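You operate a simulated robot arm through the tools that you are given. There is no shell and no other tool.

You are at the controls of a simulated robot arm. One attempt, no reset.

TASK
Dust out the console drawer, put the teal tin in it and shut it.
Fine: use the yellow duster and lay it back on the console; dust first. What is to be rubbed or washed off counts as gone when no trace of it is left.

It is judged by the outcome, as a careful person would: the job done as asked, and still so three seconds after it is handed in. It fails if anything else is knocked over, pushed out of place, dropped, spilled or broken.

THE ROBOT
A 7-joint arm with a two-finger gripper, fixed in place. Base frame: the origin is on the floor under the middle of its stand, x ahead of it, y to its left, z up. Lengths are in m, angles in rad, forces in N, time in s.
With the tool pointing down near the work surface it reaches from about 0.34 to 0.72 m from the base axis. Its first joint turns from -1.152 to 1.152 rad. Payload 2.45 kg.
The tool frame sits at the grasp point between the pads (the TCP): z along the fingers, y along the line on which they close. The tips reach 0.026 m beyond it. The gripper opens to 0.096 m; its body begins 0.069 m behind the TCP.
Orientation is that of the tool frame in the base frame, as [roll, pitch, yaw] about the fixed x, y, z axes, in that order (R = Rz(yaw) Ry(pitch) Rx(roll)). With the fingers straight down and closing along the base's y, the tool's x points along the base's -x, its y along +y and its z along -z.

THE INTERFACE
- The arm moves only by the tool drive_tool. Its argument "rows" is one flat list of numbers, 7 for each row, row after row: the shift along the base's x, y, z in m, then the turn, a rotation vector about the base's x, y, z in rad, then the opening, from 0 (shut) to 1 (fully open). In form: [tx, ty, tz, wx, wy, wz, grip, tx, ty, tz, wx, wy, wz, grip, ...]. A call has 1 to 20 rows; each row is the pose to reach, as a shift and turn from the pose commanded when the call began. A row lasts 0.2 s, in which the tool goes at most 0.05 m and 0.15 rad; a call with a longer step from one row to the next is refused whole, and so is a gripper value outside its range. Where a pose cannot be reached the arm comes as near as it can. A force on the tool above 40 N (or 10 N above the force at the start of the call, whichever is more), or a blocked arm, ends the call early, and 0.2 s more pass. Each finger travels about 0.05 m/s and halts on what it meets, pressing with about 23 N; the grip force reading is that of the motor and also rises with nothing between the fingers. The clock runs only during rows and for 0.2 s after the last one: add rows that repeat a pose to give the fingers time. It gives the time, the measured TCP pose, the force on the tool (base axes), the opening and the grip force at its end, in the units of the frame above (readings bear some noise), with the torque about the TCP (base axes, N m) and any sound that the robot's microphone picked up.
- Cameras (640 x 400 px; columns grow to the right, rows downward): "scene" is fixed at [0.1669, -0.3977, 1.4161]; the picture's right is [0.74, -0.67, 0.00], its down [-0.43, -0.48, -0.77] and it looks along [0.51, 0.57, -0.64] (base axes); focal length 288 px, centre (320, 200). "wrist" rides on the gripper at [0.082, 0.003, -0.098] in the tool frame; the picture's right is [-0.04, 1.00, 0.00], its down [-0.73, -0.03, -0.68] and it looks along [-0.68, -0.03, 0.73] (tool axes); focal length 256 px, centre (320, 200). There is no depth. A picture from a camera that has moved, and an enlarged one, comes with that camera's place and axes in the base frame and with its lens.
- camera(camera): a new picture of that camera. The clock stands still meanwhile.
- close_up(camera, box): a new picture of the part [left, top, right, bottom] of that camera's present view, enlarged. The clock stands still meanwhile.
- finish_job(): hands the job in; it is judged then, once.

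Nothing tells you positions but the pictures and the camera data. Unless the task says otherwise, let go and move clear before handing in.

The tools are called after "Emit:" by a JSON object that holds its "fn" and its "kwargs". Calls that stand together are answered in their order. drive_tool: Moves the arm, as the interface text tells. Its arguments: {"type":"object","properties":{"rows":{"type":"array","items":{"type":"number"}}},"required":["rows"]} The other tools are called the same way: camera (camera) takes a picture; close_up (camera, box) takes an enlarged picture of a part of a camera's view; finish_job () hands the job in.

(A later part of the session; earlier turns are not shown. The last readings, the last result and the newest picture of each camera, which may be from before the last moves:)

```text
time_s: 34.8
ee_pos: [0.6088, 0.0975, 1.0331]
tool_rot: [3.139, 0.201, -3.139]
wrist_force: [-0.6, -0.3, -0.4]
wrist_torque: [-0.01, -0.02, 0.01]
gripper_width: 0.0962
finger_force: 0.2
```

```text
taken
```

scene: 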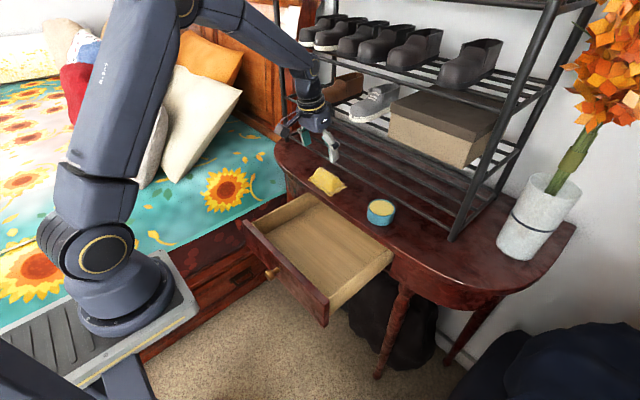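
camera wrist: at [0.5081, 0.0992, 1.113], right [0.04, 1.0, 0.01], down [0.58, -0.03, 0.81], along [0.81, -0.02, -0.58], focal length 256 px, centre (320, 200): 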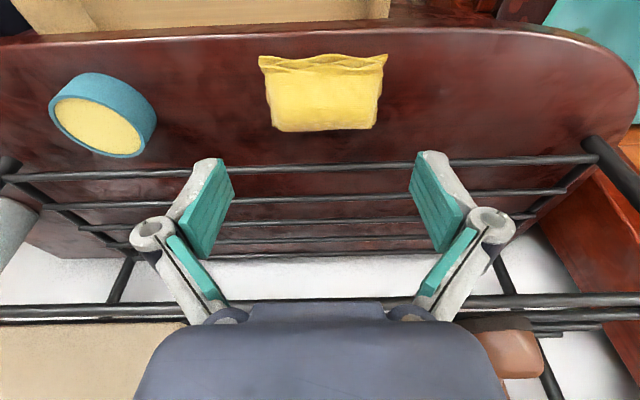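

The duster is lying back on the console and released. Next is the tin: I place its top centre at about (0.644, -0.098, 0.931) with a diameter of about 0.07 m. I'll move above it.

Emit:
{"fn": "drive_tool", "kwargs": {"rows": [0.005, -0.04, 0, 0, 0, 0, 1, 0.012, -0.08, 0, 0, 0, 0, 1, 0.02, -0.12, 0, 0, 0, 0, 1, 0.027, -0.16, -0.01, 0, 0, 0, 1, 0.033, -0.1955, -0.03, 0, 0, 0, 1, 0.033, -0.1955, -0.045, 0, 0, 0, 1, 0.033, -0.1955, -0.045, 0, 0, 0, 1]}}

Emit:
{"fn": "camera", "kwargs": {"camera": "wrist"}}

Emit:
{"fn": "close_up", "kwargs": {"camera": "scene", "box": [320, 120, 440, 230]}}

```text
time_s: 36.4
ee_pos: [0.6426, -0.0961, 0.9888]
tool_rot: [3.139, 0.203, -3.141]
wrist_force: [0.8, -0.3, 1.3]
wrist_torque: [0.02, 0.04, 0.01]
gripper_width: 0.096
finger_force: 0.1
```

```text
taken
camera wrist: at [0.5422, -0.0945, 1.0686], right [0.04, 1.0, 0.01], down [0.58, -0.03, 0.81], along [0.81, -0.02, -0.58], focal length 256 px, centre (320, 200)
```

wrist: 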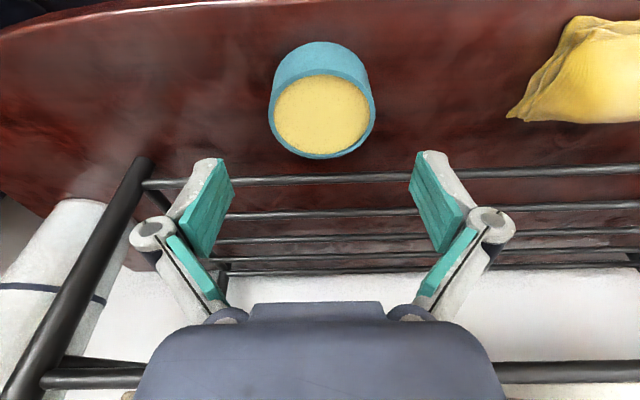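

```text
3.64 times, centred on (380, 175) of scene
camera zoom: at [0.1669, -0.3978, 1.4161], right [0.74, -0.67, 0.0], down [-0.43, -0.48, -0.77], along [0.51, 0.57, -0.64], focal length 1046 px, centre (102, 291)
```

zoom: 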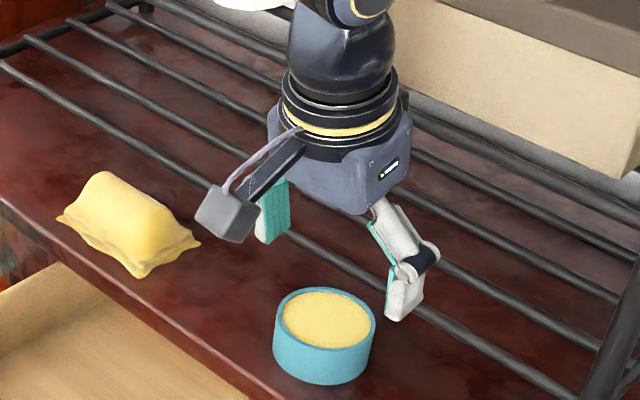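

The tin is centred between the fingers (centre about (0.645, -0.095)). I'll lower around it to a low grip height.

Emit:
{"fn": "drive_tool", "kwargs": {"rows": [0.001, 0.001, -0.015, 0, 0, 0, 1, 0.001, 0.001, -0.03, 0, 0, 0, 1, 0.001, 0.001, -0.045, 0, 0, 0, 1, 0.001, 0.001, -0.056, 0, 0, 0, 1, 0.001, 0.001, -0.056, 0, 0, 0, 1]}}

Emit:
{"fn": "camera", "kwargs": {"camera": "wrist"}}

Emit:
{"fn": "close_up", "kwargs": {"camera": "scene", "box": [330, 140, 430, 240]}}

```text
time_s: 37.5
ee_pos: [0.6419, -0.0958, 0.9335]
tool_rot: [3.138, 0.202, -3.139]
wrist_force: [0.3, -1.0, 0.0]
wrist_torque: [-0.01, 0.02, 0.01]
gripper_width: 0.0961
finger_force: 0.0
```

```text
taken
camera wrist: at [0.5428, -0.0936, 1.0136], right [0.04, 1.0, 0.01], down [0.58, -0.03, 0.81], along [0.81, -0.02, -0.58], focal length 256 px, centre (320, 200)
```

wrist: 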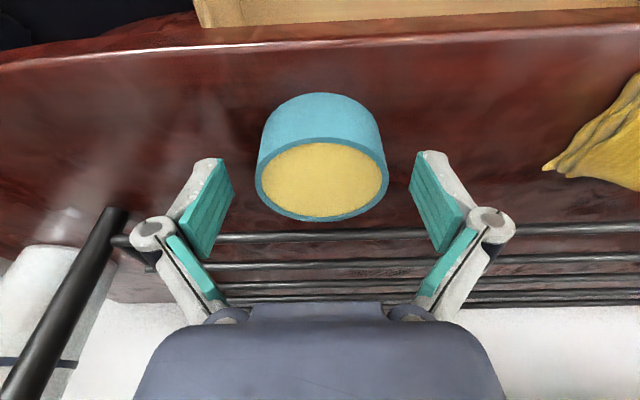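

```text
4.00 times, centred on (380, 190) of scene
camera zoom: at [0.1669, -0.3977, 1.4161], right [0.74, -0.67, 0.0], down [-0.43, -0.48, -0.77], along [0.51, 0.57, -0.64], focal length 1151 px, centre (80, 240)
```

zoom: 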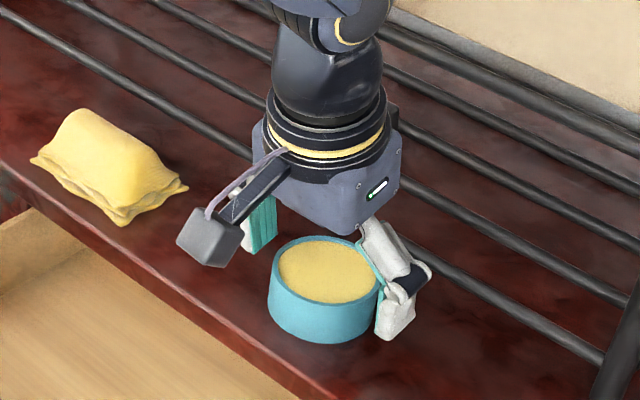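

The tin sits centred between the pads with its rim at about TCP height. Next I'll close on it.

Emit:
{"fn": "drive_tool", "kwargs": {"rows": [0, 0, 0, 0, 0, 0, 0.9, 0, 0, 0, 0, 0, 0, 0.8, 0, 0, 0, 0, 0, 0, 0.7, 0, 0, 0, 0, 0, 0, 0.6, 0, 0, 0, 0, 0, 0, 0.5, 0, 0, 0, 0, 0, 0, 0.5, 0, 0, 0, 0, 0, 0, 0.5]}}

Emit:
{"fn": "camera", "kwargs": {"camera": "wrist"}}

```text
time_s: 39.1
ee_pos: [0.644, -0.096, 0.9341]
tool_rot: [3.139, 0.205, -3.141]
wrist_force: [0.4, 1.3, 4.0]
wrist_torque: [0.1, 0.05, 0.0]
gripper_width: 0.066
finger_force: 23.1
```

```text
taken
camera wrist: at [0.543, -0.0934, 1.014], right [0.04, 1.0, 0.01], down [0.58, -0.03, 0.81], along [0.81, -0.02, -0.58], focal length 256 px, centre (320, 200)
```

wrist: 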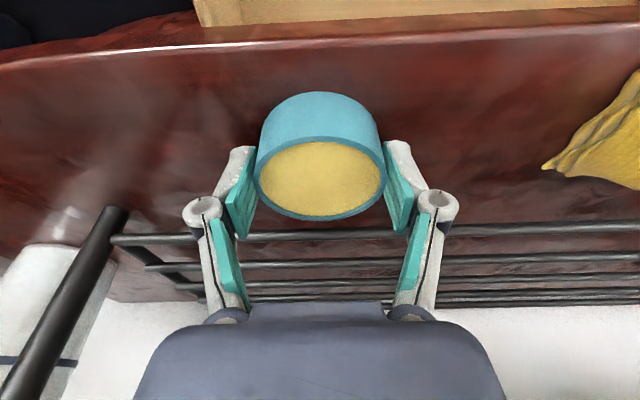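

The tin is held at 0.066 m. I'll lift it straight up and check.

Emit:
{"fn": "drive_tool", "kwargs": {"rows": [0, 0, 0.005, 0, 0, 0, 0.5, 0, 0, 0.02, 0, 0, 0, 0.5, 0, 0, 0.04, 0, 0, 0, 0.5, -0.01, 0, 0.06, 0, 0, 0, 0.5, -0.02, 0, 0.07, 0, 0, 0, 0.5, -0.02, 0, 0.07, 0, 0, 0, 0.5]}}

Emit:
{"fn": "camera", "kwargs": {"camera": "wrist"}}

Emit:
{"fn": "camera", "kwargs": {"camera": "scene"}}

```text
time_s: 40.5
ee_pos: [0.6243, -0.0957, 1.0034]
tool_rot: [3.137, 0.201, -3.14]
wrist_force: [-0.8, 0.0, -2.0]
wrist_torque: [-0.02, 0.04, -0.02]
gripper_width: 0.066
finger_force: 23.1
```

```text
taken
camera wrist: at [0.5233, -0.0943, 1.0834], right [0.04, 1.0, 0.01], down [0.58, -0.03, 0.81], along [0.81, -0.02, -0.58], focal length 256 px, centre (320, 200)
```

wrist: 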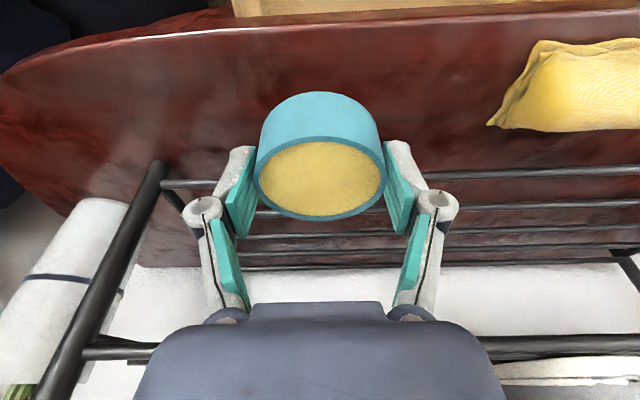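

```text
taken
```

scene: 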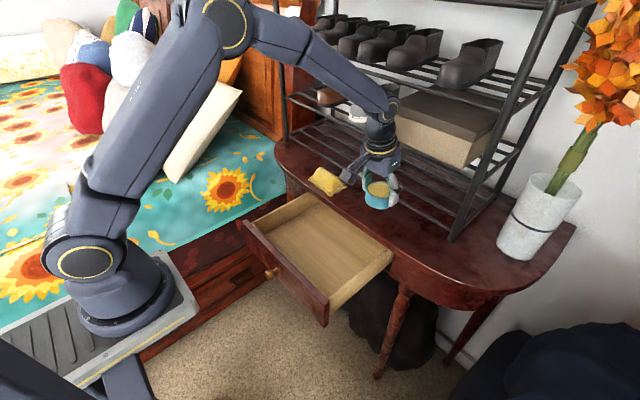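

The tin is held level. I'll carry it over the middle of the drawer and lower it to just above the floor.

Emit:
{"fn": "drive_tool", "kwargs": {"rows": [-0.027, 0.019, 0, 0, 0, 0, 0.5, -0.054, 0.038, 0, 0, 0, 0, 0.5, -0.081, 0.057, 0, 0, 0, 0, 0.5, -0.108, 0.076, 0, 0, 0, 0, 0.5, -0.134, 0.095, 0, 0, 0, 0, 0.5, -0.134, 0.095, -0.035, 0, 0, 0, 0.5, -0.134, 0.095, -0.07, 0, 0, 0, 0.5, -0.134, 0.095, -0.105, 0, 0, 0, 0.5, -0.134, 0.095, -0.14, 0, 0, 0, 0.5, -0.134, 0.095, -0.165, 0, 0, 0, 0.5, -0.134, 0.095, -0.173, 0, 0, 0, 0.5, -0.134, 0.095, -0.173, 0, 0, 0, 0.5]}}

Emit:
{"fn": "camera", "kwargs": {"camera": "wrist"}}

Emit:
{"fn": "close_up", "kwargs": {"camera": "scene", "box": [230, 170, 410, 320]}}

```text
time_s: 43.1
ee_pos: [0.4902, -0.0001, 0.8331]
tool_rot: [3.139, 0.206, -3.14]
wrist_force: [-0.5, -0.3, -1.3]
wrist_torque: [0.0, 0.01, 0.01]
gripper_width: 0.0659
finger_force: 22.9
```

```text
taken
camera wrist: at [0.3898, 0.0014, 0.9118], right [0.04, 1.0, 0.01], down [0.58, -0.03, 0.81], along [0.81, -0.02, -0.58], focal length 256 px, centre (320, 200)
```

wrist: 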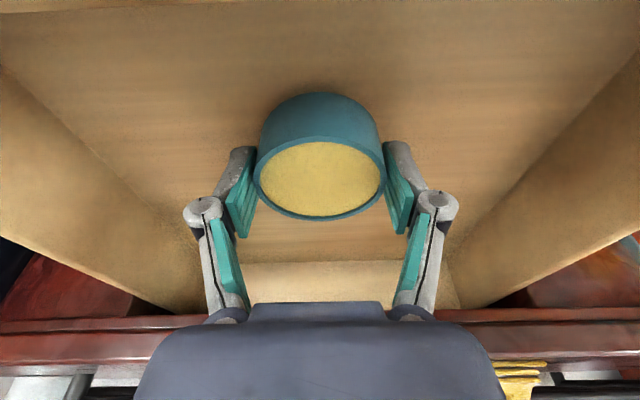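

```text
2.67 times, centred on (320, 245) of scene
camera zoom: at [0.167, -0.3977, 1.4161], right [0.74, -0.67, 0.0], down [-0.43, -0.48, -0.77], along [0.51, 0.57, -0.64], focal length 767 px, centre (320, 80)
```

zoom: 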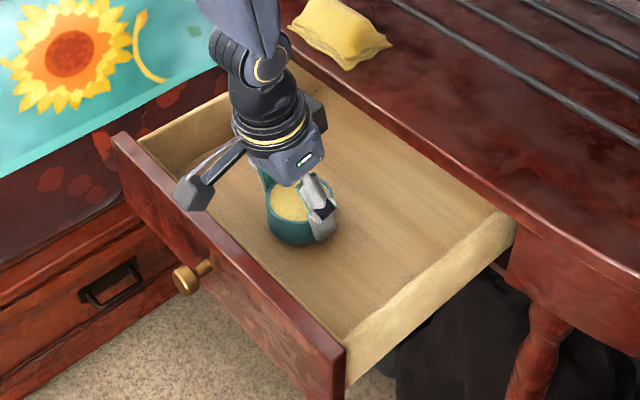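

The tin is about 1.5 cm above the floor in the middle of the drawer. I'll lower gently to contact.

Emit:
{"fn": "drive_tool", "kwargs": {"rows": [0, 0, -0.004, 0, 0, 0, 0.5, 0, 0, -0.008, 0, 0, 0, 0.5, 0, 0, -0.01, 0, 0, 0, 0.5, 0, 0, -0.01, 0, 0, 0, 0.5]}}

```text
time_s: 44.1
ee_pos: [0.4904, -0.0018, 0.8221]
tool_rot: [3.137, 0.204, -3.14]
wrist_force: [-0.2, 0.4, -3.2]
wrist_torque: [-0.02, 0.02, -0.01]
gripper_width: 0.0657
finger_force: 23.3
```

Emit:
{"fn": "drive_tool", "kwargs": {"rows": [0, 0, -0.001, 0, 0, 0, 0.5, 0, 0, -0.002, 0, 0, 0, 0.5, 0, 0, -0.002, 0, 0, 0, 0.5]}}

```text
time_s: 45.0
ee_pos: [0.4896, -0.0028, 0.8205]
tool_rot: [3.139, 0.205, -3.138]
wrist_force: [-0.2, -0.6, -2.7]
wrist_torque: [-0.02, -0.01, -0.01]
gripper_width: 0.0659
finger_force: 22.7
```

Emit:
{"fn": "drive_tool", "kwargs": {"rows": [0, 0, -0.001, 0, 0, 0, 0.5, 0, 0, -0.0015, 0, 0, 0, 0.5, 0, 0, -0.0015, 0, 0, 0, 0.5]}}

```text
time_s: 45.8
ee_pos: [0.4929, -0.0017, 0.8195]
tool_rot: [3.139, 0.206, -3.14]
wrist_force: [-1.9, 3.1, 16.9]
wrist_torque: [0.04, -0.03, 0.23]
gripper_width: 0.0657
finger_force: 23.0
```

The tin is on the drawer floor. I'll ease off, open the fingers, and lift straight out.

Emit:
{"fn": "drive_tool", "kwargs": {"rows": [0, 0, 0.0008, 0, 0, 0, 0.6, 0, 0, 0.0008, 0, 0, 0, 0.75, 0, 0, 0.0008, 0, 0, 0, 0.9, 0, 0, 0.0008, 0, 0, 0, 1, 0, 0, 0.0008, 0, 0, 0, 1, 0, 0, 0.0008, 0, 0, 0, 1]}}

Emit:
{"fn": "camera", "kwargs": {"camera": "wrist"}}

```text
time_s: 47.1
ee_pos: [0.4904, -0.0015, 0.8187]
tool_rot: [3.139, 0.204, -3.14]
wrist_force: [-0.5, -1.3, 0.0]
wrist_torque: [-0.02, 0.05, -0.01]
gripper_width: 0.0963
finger_force: 0.1
```

```text
taken
camera wrist: at [0.3893, 0.0009, 0.8979], right [0.04, 1.0, 0.01], down [0.58, -0.03, 0.81], along [0.81, -0.02, -0.58], focal length 256 px, centre (320, 200)
```

wrist: 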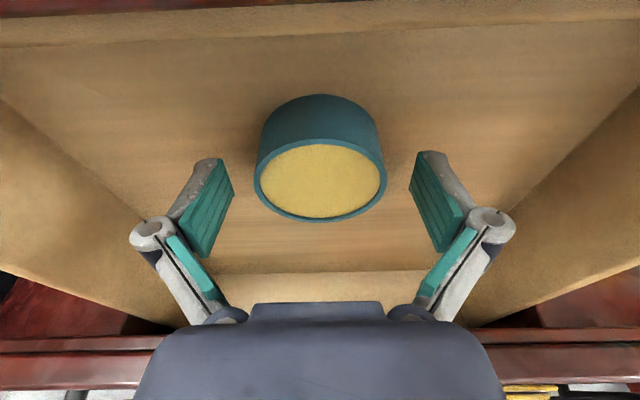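

The tin stands free in the drawer. I'll lift straight out and retreat above the front of the drawer.

Emit:
{"fn": "drive_tool", "kwargs": {"rows": [0, 0, 0.01, 0, 0, 0, 1, 0, 0, 0.03, 0, 0, 0, 1, 0, 0, 0.07, 0, 0, 0, 1, 0, 0, 0.11, 0, 0, 0, 1, 0, 0, 0.15, 0, 0, 0, 1, -0.03, 0, 0.18, 0, 0, 0, 1, -0.07, 0, 0.19, 0, 0, 0, 1, -0.07, 0, 0.19, 0, 0, 0, 1]}}

Emit:
{"fn": "camera", "kwargs": {"camera": "wrist"}}

Emit:
{"fn": "close_up", "kwargs": {"camera": "scene", "box": [230, 160, 410, 340]}}

```text
time_s: 49.0
ee_pos: [0.4188, -0.0023, 1.0082]
tool_rot: [3.139, 0.202, 3.141]
wrist_force: [-0.4, 0.9, 1.3]
wrist_torque: [0.01, -0.02, 0.04]
gripper_width: 0.0958
finger_force: 0.0
```

```text
taken
camera wrist: at [0.3186, -0.0006, 1.0875], right [0.04, 1.0, 0.01], down [0.58, -0.03, 0.81], along [0.81, -0.02, -0.58], focal length 256 px, centre (320, 200)
```

wrist: 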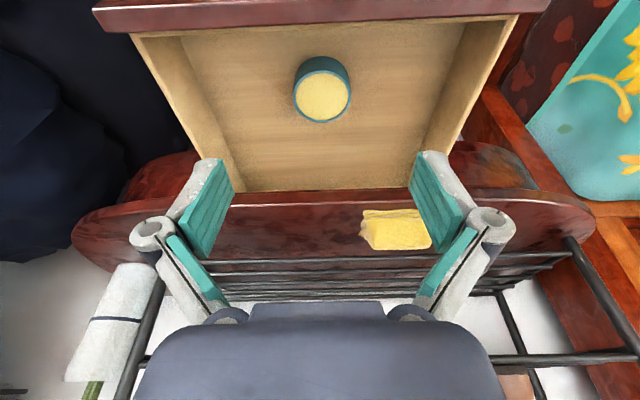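

```text
2.22 times, centred on (320, 250) of scene
camera zoom: at [0.1669, -0.3977, 1.4161], right [0.74, -0.67, 0.0], down [-0.43, -0.48, -0.77], along [0.51, 0.57, -0.64], focal length 639 px, centre (320, 89)
```

zoom: 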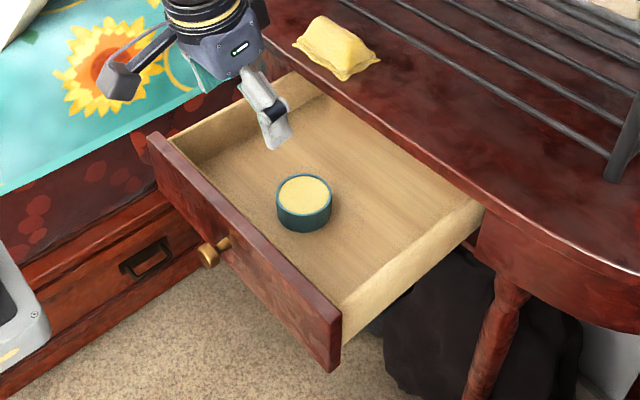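

The tin is sitting upright in the clean drawer. To push it shut, I'll back off in front of the panel, lean the tool further so the fingertips lead, and come down with the open fingers either side of the knob.

Emit:
{"fn": "drive_tool", "kwargs": {"rows": [-0.025, 0.002, 0, 0, -0.07, 0, 1, -0.05, 0.004, 0, 0, -0.14, 0, 1, -0.075, 0.004, -0.01, 0, -0.2, 0, 1, -0.085, 0.004, -0.03, 0, -0.25, 0, 1, -0.085, 0.004, -0.06, 0, -0.25, 0, 1, -0.085, 0.004, -0.06, 0, -0.25, 0, 1]}}

Emit:
{"fn": "camera", "kwargs": {"camera": "wrist"}}

Emit:
{"fn": "camera", "kwargs": {"camera": "scene"}}

```text
time_s: 50.4
ee_pos: [0.4347, -0.0065, 0.9593]
tool_rot: [3.137, 0.453, -3.14]
wrist_force: [-0.4, 0.7, -0.2]
wrist_torque: [0.0, 0.0, -0.01]
gripper_width: 0.0959
finger_force: 0.1
out of reach, approached as far as the arm can: row 2, 3, 4, 5, 6
```

```text
taken
camera wrist: at [0.3181, -0.0044, 1.0132], right [0.03, 1.0, 0.02], down [0.36, -0.03, 0.93], along [0.93, -0.02, -0.36], focal length 256 px, centre (320, 200)
```

wrist: 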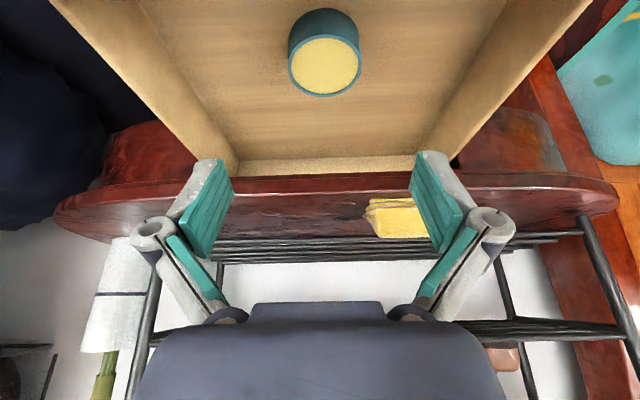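

```text
taken
```

scene: 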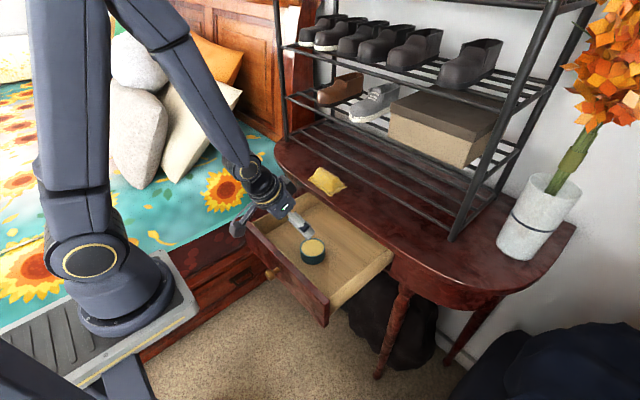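

That much lean isn't reachable this close to the base. I'll go back to a near-vertical tool here, start the push that way, and lean further once the drawer has moved out.

Emit:
{"fn": "drive_tool", "kwargs": {"rows": [0, 0, 0.01, 0, 0.12, 0, 1, 0, 0, 0.02, 0, 0.25, 0, 1, 0, 0, 0.02, 0, 0.38, 0, 1, 0, 0, 0.02, 0, 0.45, 0, 1, 0, 0, 0.02, 0, 0.45, 0, 1]}}

```text
time_s: 51.5
ee_pos: [0.4389, -0.002, 0.9815]
tool_rot: [3.138, 0.002, -3.141]
wrist_force: [-0.4, -1.3, 0.8]
wrist_torque: [0.02, -0.01, 0.01]
gripper_width: 0.0961
finger_force: 0.0
```

Emit:
{"fn": "drive_tool", "kwargs": {"rows": [-0.03, 0.002, 0, 0, 0, 0, 1, -0.06, 0.004, 0, 0, 0, 0, 1, -0.09, 0.004, 0, 0, 0, 0, 1, -0.09, 0.004, 0, 0, 0, 0, 1]}}

Emit:
{"fn": "camera", "kwargs": {"camera": "wrist"}}

Emit:
{"fn": "close_up", "kwargs": {"camera": "scene", "box": [200, 160, 400, 340]}}

```text
time_s: 52.5
ee_pos: [0.3487, 0.0072, 0.9794]
tool_rot: [3.138, 0.003, -3.14]
wrist_force: [-0.6, 0.0, 0.4]
wrist_torque: [-0.03, 0.05, 0.02]
gripper_width: 0.096
finger_force: 0.1
```

```text
taken
camera wrist: at [0.2657, 0.0078, 1.0769], right [0.04, 1.0, 0.0], down [0.73, -0.03, 0.68], along [0.68, -0.02, -0.73], focal length 256 px, centre (320, 200)
```

wrist: 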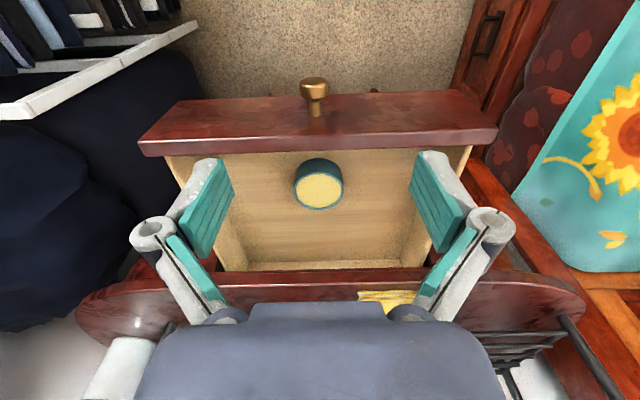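

```text
2.22 times, centred on (300, 250) of scene
camera zoom: at [0.1669, -0.3977, 1.4161], right [0.74, -0.67, 0.0], down [-0.43, -0.48, -0.77], along [0.51, 0.57, -0.64], focal length 639 px, centre (364, 89)
```

zoom: 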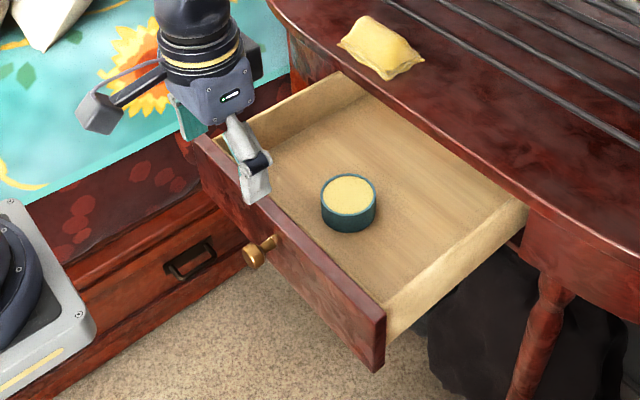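

The knob is at about (0.35–0.387, 0.0, 0.815), and the panel face is at x≈0.387. I'll lower with a finger on each side of the knob, just in front of the panel.

Emit:
{"fn": "drive_tool", "kwargs": {"rows": [-0.002, -0.005, -0.02, 0, 0, 0, 1, -0.003, -0.006, -0.05, 0, 0, 0, 1, -0.003, -0.006, -0.08, 0, 0, 0, 1, -0.003, -0.006, -0.11, 0, 0, 0, 1, -0.003, -0.006, -0.128, 0, 0, 0, 1, -0.003, -0.006, -0.128, 0, 0, 0, 1]}}

Emit:
{"fn": "camera", "kwargs": {"camera": "wrist"}}

Emit:
{"fn": "close_up", "kwargs": {"camera": "scene", "box": [200, 170, 400, 350]}}

```text
time_s: 54.0
ee_pos: [0.3477, -0.0018, 0.8517]
tool_rot: [3.139, 0.004, -3.139]
wrist_force: [0.2, 0.0, 0.6]
wrist_torque: [-0.05, 0.0, -0.03]
gripper_width: 0.0961
finger_force: 0.0
```

```text
taken
camera wrist: at [0.2651, -0.0009, 0.9501], right [0.04, 1.0, 0.0], down [0.73, -0.03, 0.68], along [0.68, -0.02, -0.73], focal length 256 px, centre (320, 200)
```

wrist: 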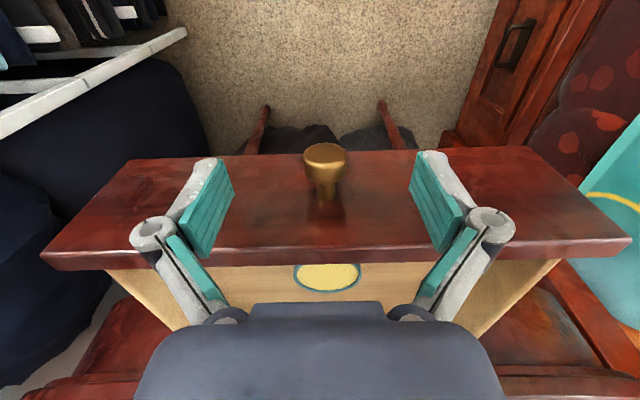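

```text
2.22 times, centred on (300, 260) of scene
camera zoom: at [0.1669, -0.3977, 1.4161], right [0.74, -0.67, 0.0], down [-0.43, -0.48, -0.77], along [0.51, 0.57, -0.64], focal length 639 px, centre (364, 67)
```

zoom: 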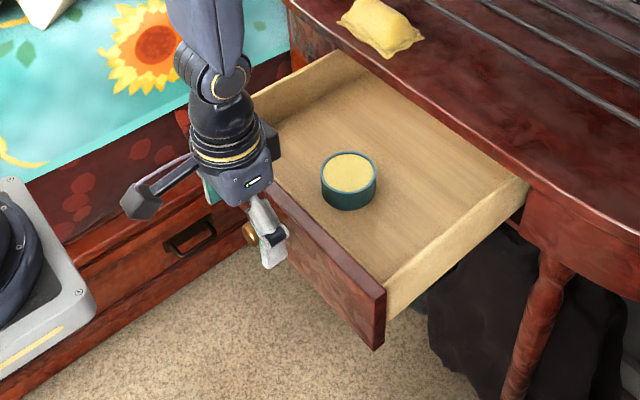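

The fingers are either side of the knob in front of the panel. I'll push forward slowly for the first stage.

Emit:
{"fn": "drive_tool", "kwargs": {"rows": [0.01, 0.001, 0, 0, 0, 0, 1, 0.018, 0.001, 0, 0, 0, 0, 1, 0.024, 0.001, 0, 0, 0, 0, 1, 0.03, 0.001, 0, 0, 0, 0, 1, 0.036, 0.001, 0, 0, 0, 0, 1, 0.043, 0.001, 0, 0, 0, 0, 1, 0.05, 0.001, 0, 0, 0, 0, 1, 0.057, 0.001, 0, 0, 0, 0, 1, 0.064, 0.001, 0, 0, 0, 0, 1, 0.071, 0.001, 0, 0, 0, 0, 1, 0.078, 0.001, 0, 0, 0, 0, 1, 0.085, 0.001, 0, 0, 0, 0, 1, 0.09, 0.001, 0, 0, 0, 0, 1, 0.093, 0.001, 0, 0, 0, 0, 1]}}

Emit:
{"fn": "camera", "kwargs": {"camera": "wrist"}}

Emit:
{"fn": "close_up", "kwargs": {"camera": "scene", "box": [200, 150, 400, 330]}}

```text
time_s: 57.0
ee_pos: [0.44, -0.0011, 0.8499]
tool_rot: [3.138, 0.003, 3.141]
wrist_force: [-1.8, -0.7, 0.7]
wrist_torque: [0.03, 0.01, -0.16]
gripper_width: 0.0963
finger_force: 0.0
```

```text
taken
camera wrist: at [0.3568, 0.0013, 0.9488], right [0.04, 1.0, 0.0], down [0.73, -0.03, 0.68], along [0.68, -0.02, -0.73], focal length 256 px, centre (320, 200)
```

wrist: 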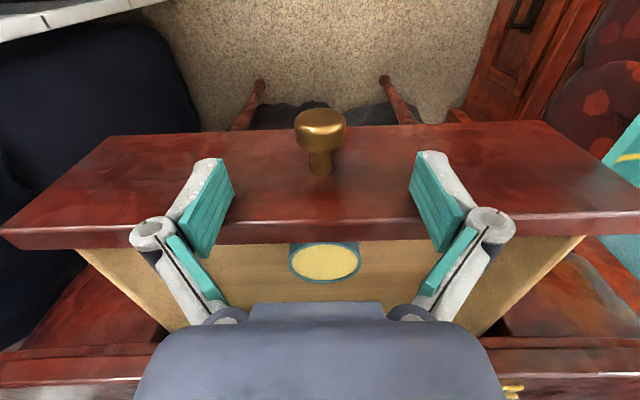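

```text
2.22 times, centred on (300, 240) of scene
camera zoom: at [0.1669, -0.3978, 1.4161], right [0.74, -0.67, 0.0], down [-0.43, -0.48, -0.77], along [0.51, 0.57, -0.64], focal length 639 px, centre (364, 111)
```

zoom: 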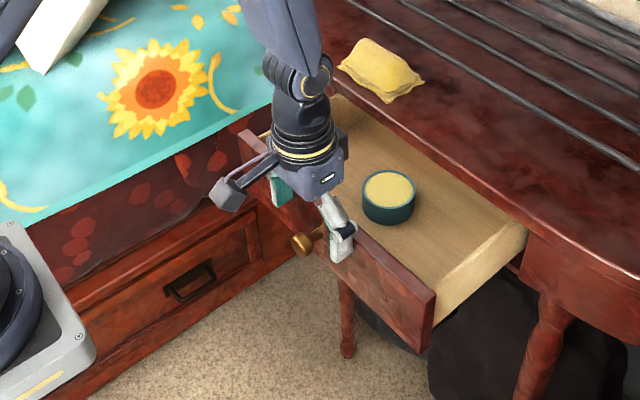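

The drawer glides with about 2 N and the tin is riding steady. I'll keep pushing and gradually lean the tool back so the fingertips lead and the body clears the console edge.

Emit:
{"fn": "drive_tool", "kwargs": {"rows": [0.007, 0.001, -0.001, 0, -0.03, 0, 1, 0.014, 0.001, -0.001, 0, -0.07, 0, 1, 0.021, 0.001, -0.002, 0, -0.11, 0, 1, 0.028, 0.001, -0.002, 0, -0.15, 0, 1, 0.035, 0.001, -0.003, 0, -0.19, 0, 1, 0.042, 0.001, -0.003, 0, -0.23, 0, 1, 0.049, 0.001, -0.004, 0, -0.27, 0, 1, 0.056, 0.001, -0.004, 0, -0.31, 0, 1, 0.063, 0.001, -0.005, 0, -0.35, 0, 1, 0.07, 0.001, -0.005, 0, -0.38, 0, 1, 0.077, 0.001, -0.006, 0, -0.4, 0, 1, 0.083, 0.001, -0.006, 0, -0.4, 0, 1, 0.083, 0.001, -0.006, 0, -0.4, 0, 1]}}

Emit:
{"fn": "camera", "kwargs": {"camera": "wrist"}}

Emit:
{"fn": "close_up", "kwargs": {"camera": "scene", "box": [220, 140, 420, 320]}}

```text
time_s: 59.8
ee_pos: [0.5236, 0.0004, 0.846]
tool_rot: [3.139, 0.403, -3.14]
wrist_force: [-2.3, -0.5, -0.2]
wrist_torque: [0.01, 0.03, -0.08]
gripper_width: 0.0959
finger_force: 0.0
```

```text
taken
camera wrist: at [0.4084, 0.0019, 0.9047], right [0.03, 1.0, 0.02], down [0.41, -0.03, 0.91], along [0.91, -0.02, -0.41], focal length 256 px, centre (320, 200)
```

wrist: 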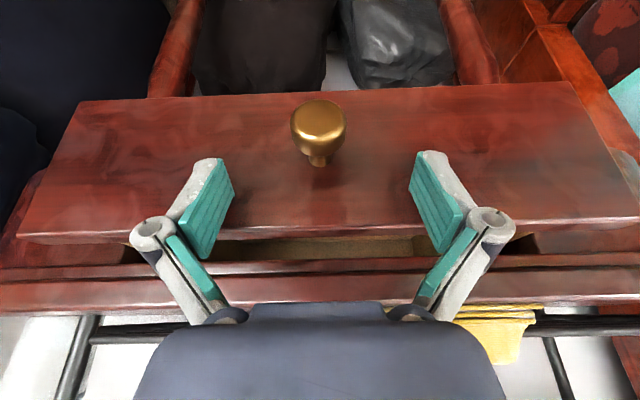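

```text
2.22 times, centred on (320, 230) of scene
camera zoom: at [0.1669, -0.3978, 1.4161], right [0.74, -0.67, 0.0], down [-0.43, -0.48, -0.77], along [0.51, 0.57, -0.64], focal length 639 px, centre (320, 133)
```

zoom: 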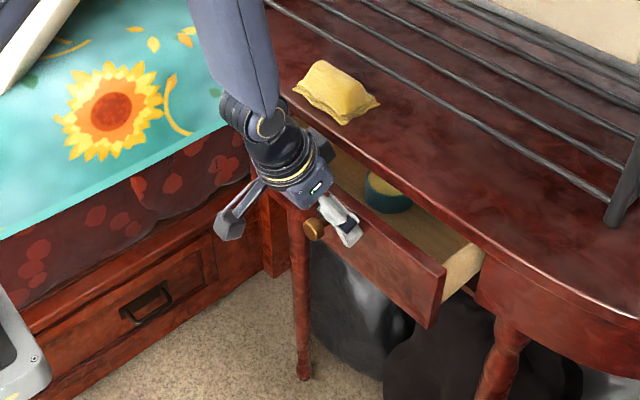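

The tin is passing under the console top without touching, and the panel is at about x=0.545. I'll keep pushing slowly until it seats.

Emit:
{"fn": "drive_tool", "kwargs": {"rows": [0.006, 0, 0, 0, 0, 0, 1, 0.012, 0, 0, 0, 0, 0, 1, 0.018, 0, 0, 0, 0, 0, 1, 0.023, 0, 0, 0, 0, 0, 1, 0.028, 0, 0, 0, 0, 0, 1, 0.031, 0, 0, 0, 0, 0, 1, 0.031, 0, 0, 0, 0, 0, 1]}}

Emit:
{"fn": "camera", "kwargs": {"camera": "wrist"}}

Emit:
{"fn": "close_up", "kwargs": {"camera": "scene", "box": [240, 140, 420, 300]}}

```text
time_s: 61.4
ee_pos: [0.5537, 0.0023, 0.8474]
tool_rot: [3.137, 0.404, -3.139]
wrist_force: [-3.0, 0.2, -0.8]
wrist_torque: [0.04, 0.04, -0.13]
gripper_width: 0.0961
finger_force: 0.0
```

```text
taken
camera wrist: at [0.44, 0.0035, 0.9052], right [0.03, 1.0, 0.02], down [0.41, -0.03, 0.91], along [0.91, -0.02, -0.41], focal length 256 px, centre (320, 200)
```

wrist: 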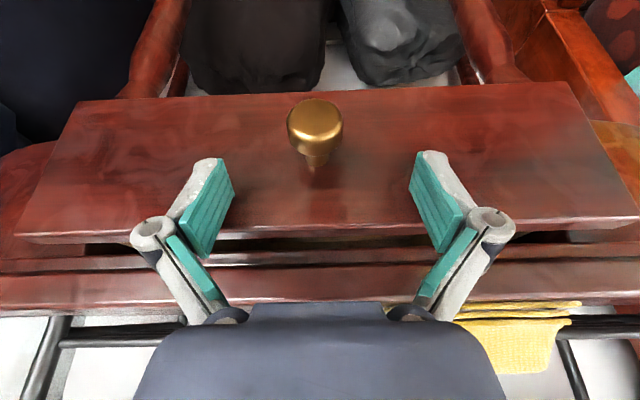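

```text
2.50 times, centred on (330, 220) of scene
camera zoom: at [0.1669, -0.3977, 1.4161], right [0.74, -0.67, 0.0], down [-0.43, -0.48, -0.77], along [0.51, 0.57, -0.64], focal length 719 px, centre (295, 150)
```

zoom: 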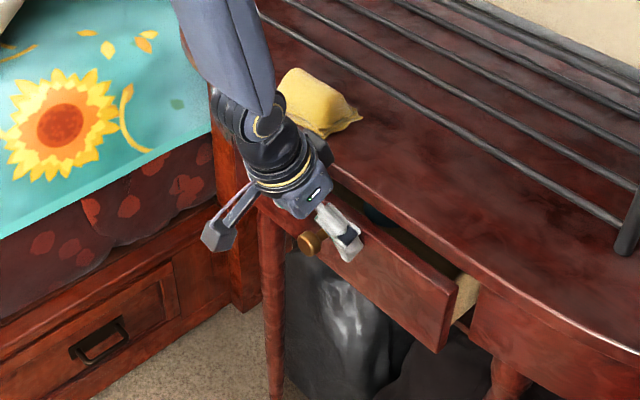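

About 3 cm of travel remains and forces are still small. I'll back off slightly, lean a bit more and drop a little so the fingers stay clear of the console's edge, then finish the push until it seats.

Emit:
{"fn": "drive_tool", "kwargs": {"rows": [-0.012, -0.001, -0.003, 0, -0.05, 0, 1, -0.012, -0.002, -0.008, 0, -0.12, 0, 1, -0.004, -0.002, -0.009, 0, -0.12, 0, 1, 0.003, -0.002, -0.009, 0, -0.12, 0, 1, 0.009, -0.002, -0.009, 0, -0.12, 0, 1, 0.014, -0.002, -0.009, 0, -0.12, 0, 1, 0.018, -0.002, -0.009, 0, -0.12, 0, 1, 0.022, -0.002, -0.009, 0, -0.12, 0, 1, 0.022, -0.002, -0.009, 0, -0.12, 0, 1]}}

Emit:
{"fn": "camera", "kwargs": {"camera": "wrist"}}

Emit:
{"fn": "close_up", "kwargs": {"camera": "scene", "box": [260, 150, 420, 300]}}

```text
time_s: 63.4
ee_pos: [0.5782, -0.0029, 0.8366]
tool_rot: [3.14, 0.523, -3.14]
wrist_force: [-2.1, 0.4, 1.4]
wrist_torque: [-0.09, 0.0, -0.15]
gripper_width: 0.0959
finger_force: 0.0
```

```text
taken
camera wrist: at [0.4568, -0.0004, 0.8813], right [0.03, 1.0, 0.02], down [0.3, -0.03, 0.95], along [0.95, -0.02, -0.3], focal length 256 px, centre (320, 200)
```

wrist: 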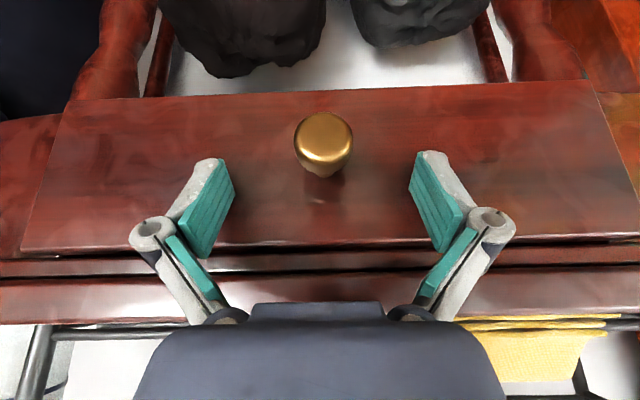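

```text
2.67 times, centred on (340, 225) of scene
camera zoom: at [0.1668, -0.3977, 1.4161], right [0.74, -0.67, 0.0], down [-0.43, -0.48, -0.77], along [0.51, 0.57, -0.64], focal length 767 px, centre (267, 133)
```

zoom: 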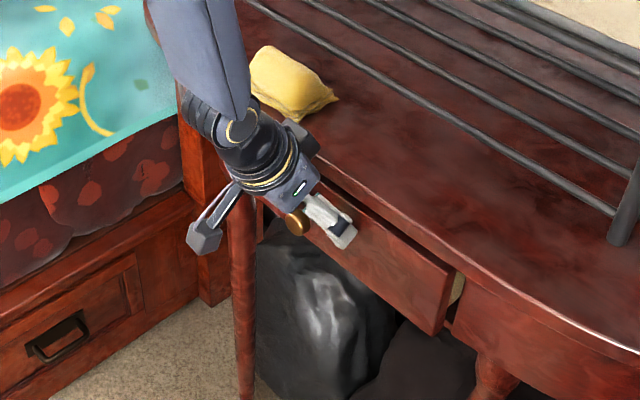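

The gap is down to about 1.5–2 cm and nothing is touching but the panel. I'll push on slowly until the drawer seats.

Emit:
{"fn": "drive_tool", "kwargs": {"rows": [0.004, 0.001, 0, 0, 0, 0, 1, 0.008, 0.002, 0, 0, 0, 0, 1, 0.012, 0.003, 0, 0, 0, 0, 1, 0.015, 0.003, 0, 0, 0, 0, 1, 0.018, 0.003, 0, 0, 0, 0, 1, 0.018, 0.003, 0, 0, 0, 0, 1]}}

Emit:
{"fn": "camera", "kwargs": {"camera": "wrist"}}

Emit:
{"fn": "close_up", "kwargs": {"camera": "scene", "box": [260, 150, 420, 300]}}

```text
time_s: 64.8
ee_pos: [0.5957, -0.0003, 0.8383]
tool_rot: [3.14, 0.523, -3.139]
wrist_force: [-0.1, -0.4, 0.6]
wrist_torque: [0.0, 0.01, 0.0]
gripper_width: 0.0962
finger_force: 0.1
```

```text
taken
camera wrist: at [0.4742, 0.002, 0.8823], right [0.03, 1.0, 0.02], down [0.3, -0.03, 0.95], along [0.95, -0.02, -0.3], focal length 256 px, centre (320, 200)
```

wrist: 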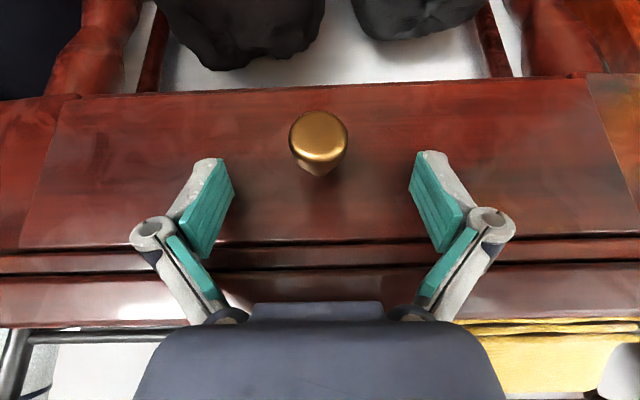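

```text
2.67 times, centred on (340, 225) of scene
camera zoom: at [0.1669, -0.3977, 1.4161], right [0.74, -0.67, 0.0], down [-0.43, -0.48, -0.77], along [0.51, 0.57, -0.64], focal length 767 px, centre (267, 133)
```

zoom: 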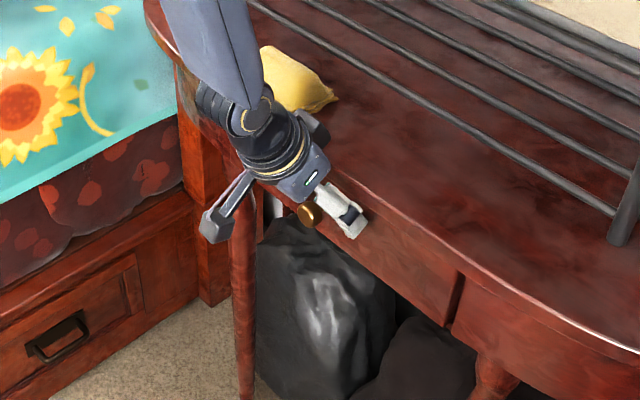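

The panel looks almost flush. I'll look closely at its edge to see whether any gap is left.

Emit:
{"fn": "close_up", "kwargs": {"camera": "scene", "box": [360, 235, 410, 285]}}

Emit:
{"fn": "close_up", "kwargs": {"camera": "wrist", "box": [0, 60, 240, 300]}}

```text
8.00 times, centred on (385, 260) of scene
camera zoom: at [0.1669, -0.3977, 1.4161], right [0.74, -0.67, 0.0], down [-0.43, -0.48, -0.77], along [0.51, 0.57, -0.64], focal length 2301 px, centre (-200, -280)
```

zoom: 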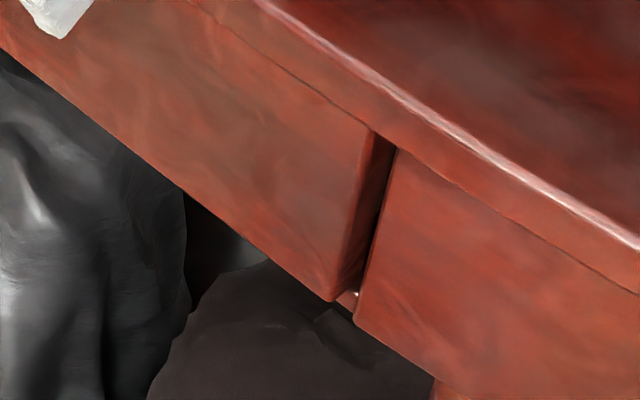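

```text
1.67 times, centred on (120, 180) of wrist
camera zoom: at [0.4742, 0.002, 0.8823], right [0.03, 1.0, 0.02], down [0.3, -0.03, 0.95], along [0.95, -0.02, -0.3], focal length 427 px, centre (653, 233)
```

zoom: 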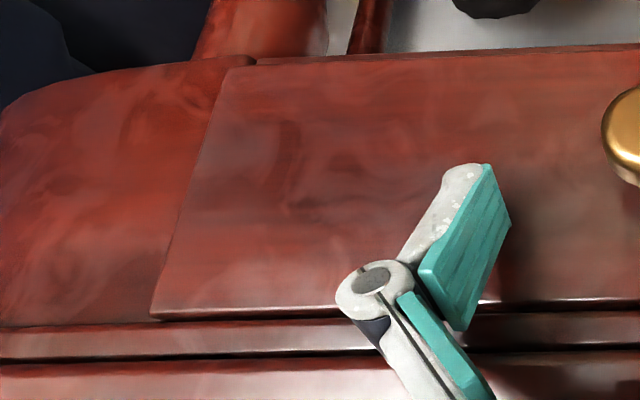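

The panel still stands about a centimetre proud of the apron. I'll push on in small steps until I feel the stop.

Emit:
{"fn": "drive_tool", "kwargs": {"rows": [0.002, 0, 0, 0, 0, 0, 1, 0.004, 0, 0, 0, 0, 0, 1, 0.006, 0, 0, 0, 0, 0, 1, 0.008, 0, 0, 0, 0, 0, 1, 0.008, 0, 0, 0, 0, 0, 1]}}

Emit:
{"fn": "close_up", "kwargs": {"camera": "scene", "box": [360, 235, 410, 285]}}

Emit:
{"fn": "camera", "kwargs": {"camera": "wrist"}}

```text
time_s: 66.0
ee_pos: [0.6011, -0.0007, 0.8373]
tool_rot: [3.139, 0.516, -3.141]
wrist_force: [-23.2, 0.6, 2.2]
wrist_torque: [0.03, -0.87, -0.47]
gripper_width: 0.0962
finger_force: 0.1
```

```text
8.00 times, centred on (385, 260) of scene
camera zoom: at [0.1663, -0.3978, 1.4161], right [0.74, -0.67, 0.0], down [-0.43, -0.48, -0.77], along [0.51, 0.57, -0.64], focal length 2301 px, centre (-200, -280)
```

zoom: 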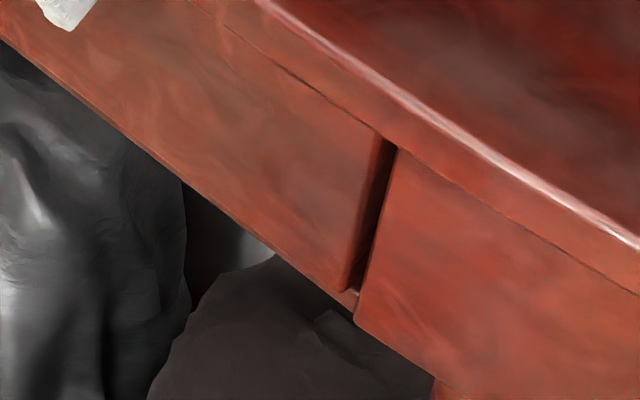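

```text
taken
camera wrist: at [0.4797, 0.0029, 0.8825], right [0.03, 1.0, 0.02], down [0.3, -0.03, 0.95], along [0.95, -0.03, -0.3], focal length 256 px, centre (320, 200)
```

wrist: 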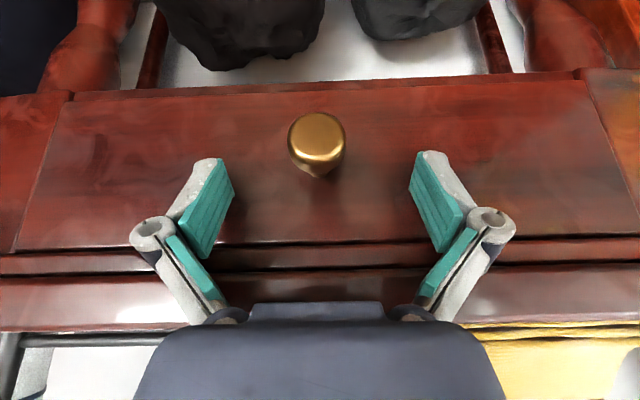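

The push met 23 N, and the torque suggests the fingers are touching the console's top edge rather than just the panel. I'll back off right away and check how flush the drawer is.

Emit:
{"fn": "drive_tool", "kwargs": {"rows": [-0.01, 0, 0, 0, 0, 0, 1, -0.03, 0, 0, 0, 0, 0, 1, -0.06, 0, 0, 0, 0, 0, 1, -0.09, 0, 0, 0, 0, 0, 1, -0.09, 0, 0, 0, 0, 0, 1]}}

Emit:
{"fn": "camera", "kwargs": {"camera": "wrist"}}

Emit:
{"fn": "camera", "kwargs": {"camera": "scene"}}

Emit:
{"fn": "close_up", "kwargs": {"camera": "scene", "box": [300, 190, 420, 290]}}

```text
time_s: 67.2
ee_pos: [0.5115, 0.0009, 0.8383]
tool_rot: [3.137, 0.525, -3.14]
wrist_force: [-0.4, 0.1, 0.5]
wrist_torque: [0.01, -0.02, 0.03]
gripper_width: 0.0962
finger_force: 0.1
```

```text
taken
camera wrist: at [0.3906, 0.0031, 0.8826], right [0.03, 1.0, 0.02], down [0.3, -0.03, 0.95], along [0.95, -0.02, -0.3], focal length 256 px, centre (320, 200)
```

wrist: 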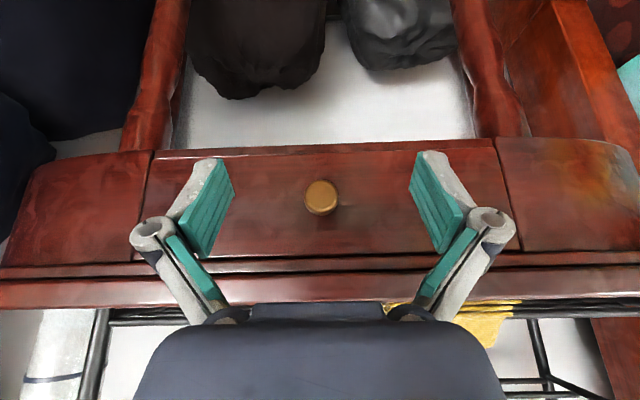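

```text
taken
```

scene: 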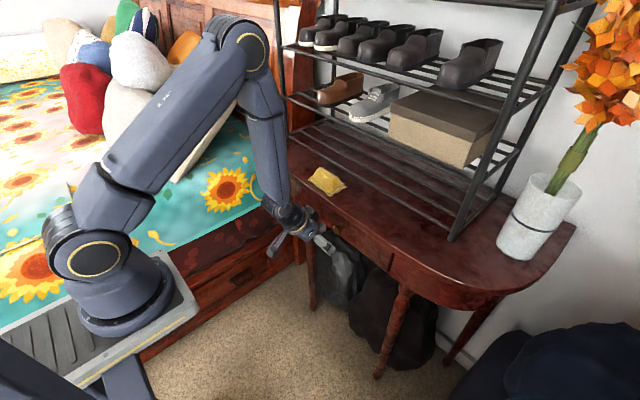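

```text
4.00 times, centred on (360, 240) of scene
camera zoom: at [0.1669, -0.3977, 1.4161], right [0.74, -0.67, 0.0], down [-0.43, -0.48, -0.77], along [0.51, 0.57, -0.64], focal length 1151 px, centre (160, 40)
```

zoom: 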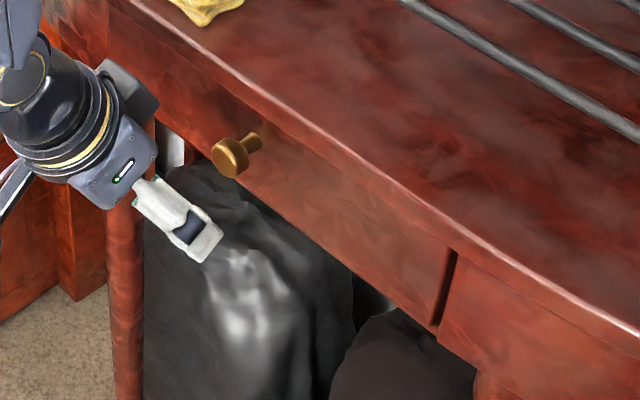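

The drawer looks very nearly flush. I'll enlarge the panel's ends from the wrist camera to see if it still has travel left.

Emit:
{"fn": "close_up", "kwargs": {"camera": "wrist", "box": [110, 130, 210, 270]}}

Emit:
{"fn": "close_up", "kwargs": {"camera": "wrist", "box": [440, 120, 560, 280]}}

Emit:
{"fn": "close_up", "kwargs": {"camera": "scene", "box": [365, 240, 395, 270]}}

```text
2.86 times, centred on (160, 200) of wrist
camera zoom: at [0.3906, 0.0031, 0.8826], right [0.03, 1.0, 0.02], down [0.3, -0.03, 0.95], along [0.95, -0.02, -0.3], focal length 731 px, centre (777, 200)
```

zoom: 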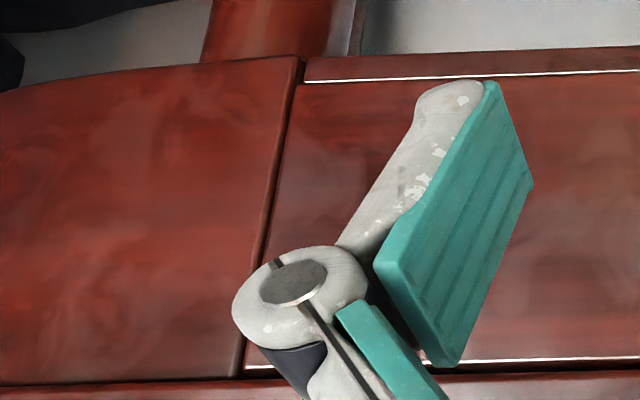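

```text
2.50 times, centred on (500, 200) of wrist
camera zoom: at [0.3906, 0.0031, 0.8826], right [0.03, 1.0, 0.02], down [0.3, -0.03, 0.95], along [0.95, -0.02, -0.3], focal length 640 px, centre (-130, 200)
```

zoom: 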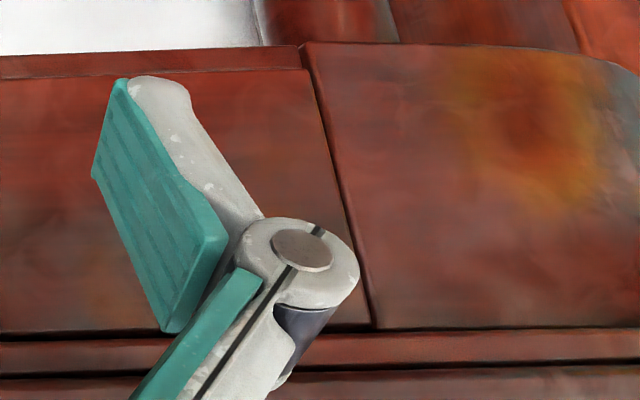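

```text
13.33 times, centred on (380, 255) of scene
camera zoom: at [0.1669, -0.3977, 1.4161], right [0.74, -0.67, 0.0], down [-0.43, -0.48, -0.77], along [0.51, 0.57, -0.64], focal length 3835 px, centre (-480, -533)
```

zoom: 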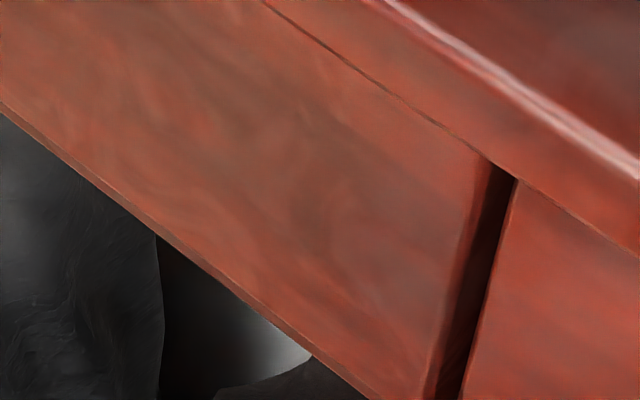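

The panel appears flush with the apron, with a thin rail below it. To confirm it's fully home without touching the console edge, I'll press again lower on the panel with a bit more lean.

Emit:
{"fn": "drive_tool", "kwargs": {"rows": [0, -0.001, -0.01, 0, -0.04, 0, 1, 0.01, -0.001, -0.022, 0, -0.08, 0, 1, 0.04, -0.001, -0.023, 0, -0.08, 0, 1, 0.06, -0.001, -0.023, 0, -0.08, 0, 1, 0.072, -0.001, -0.023, 0, -0.08, 0, 1, 0.08, -0.001, -0.023, 0, -0.08, 0, 1, 0.084, -0.001, -0.023, 0, -0.08, 0, 1, 0.084, -0.001, -0.023, 0, -0.08, 0, 1]}}

Emit:
{"fn": "camera", "kwargs": {"camera": "wrist"}}

```text
time_s: 69.0
ee_pos: [0.5934, 0.0009, 0.8151]
tool_rot: [3.139, 0.605, -3.14]
wrist_force: [-0.4, -0.5, 0.3]
wrist_torque: [-0.02, -0.02, 0.0]
gripper_width: 0.0961
finger_force: 0.1
```

```text
taken
camera wrist: at [0.4708, 0.0023, 0.8494], right [0.03, 1.0, 0.02], down [0.22, -0.03, 0.98], along [0.98, -0.02, -0.22], focal length 256 px, centre (320, 200)
```

wrist: 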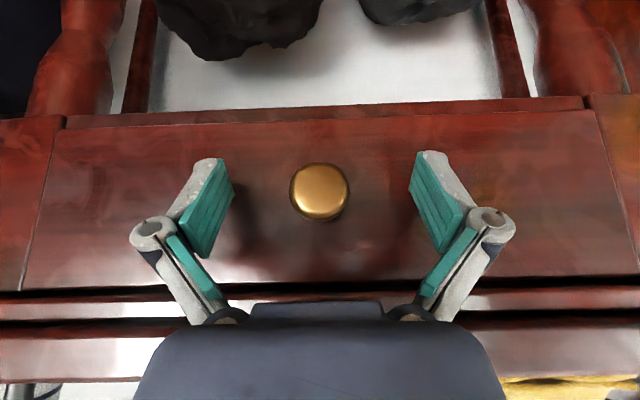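

No contact yet. I'll creep forward in 2 mm steps to find the panel and its stop.

Emit:
{"fn": "drive_tool", "kwargs": {"rows": [0.002, 0, 0, 0, 0, 0, 1, 0.004, 0, 0, 0, 0, 0, 1, 0.006, 0, 0, 0, 0, 0, 1, 0.006, 0, 0, 0, 0, 0, 1]}}

```text
time_s: 70.0
ee_pos: [0.6012, 0.0002, 0.8145]
tool_rot: [3.14, 0.604, -3.138]
wrist_force: [-1.1, 0.4, -0.5]
wrist_torque: [0.05, -0.04, -0.08]
gripper_width: 0.096
finger_force: 0.0
```

Emit:
{"fn": "drive_tool", "kwargs": {"rows": [0.0015, 0, 0, 0, 0, 0, 1, 0.003, 0, 0, 0, 0, 0, 1, 0.003, 0, 0, 0, 0, 0, 1]}}

Emit:
{"fn": "close_up", "kwargs": {"camera": "scene", "box": [360, 235, 410, 285]}}

```text
time_s: 70.8
ee_pos: [0.6024, 0.0003, 0.8131]
tool_rot: [3.141, 0.595, 3.141]
wrist_force: [-29.9, -1.3, 8.7]
wrist_torque: [0.03, -0.09, -0.22]
gripper_width: 0.0965
finger_force: 0.6
```

```text
8.00 times, centred on (385, 260) of scene
camera zoom: at [0.166, -0.3978, 1.4162], right [0.74, -0.67, 0.0], down [-0.43, -0.48, -0.77], along [0.51, 0.57, -0.64], focal length 2301 px, centre (-200, -280)
```

zoom: 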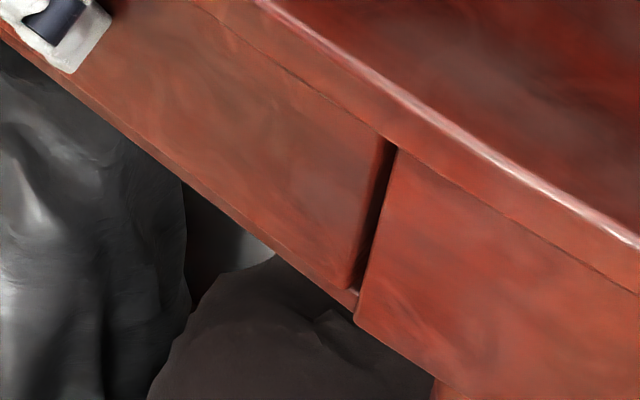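

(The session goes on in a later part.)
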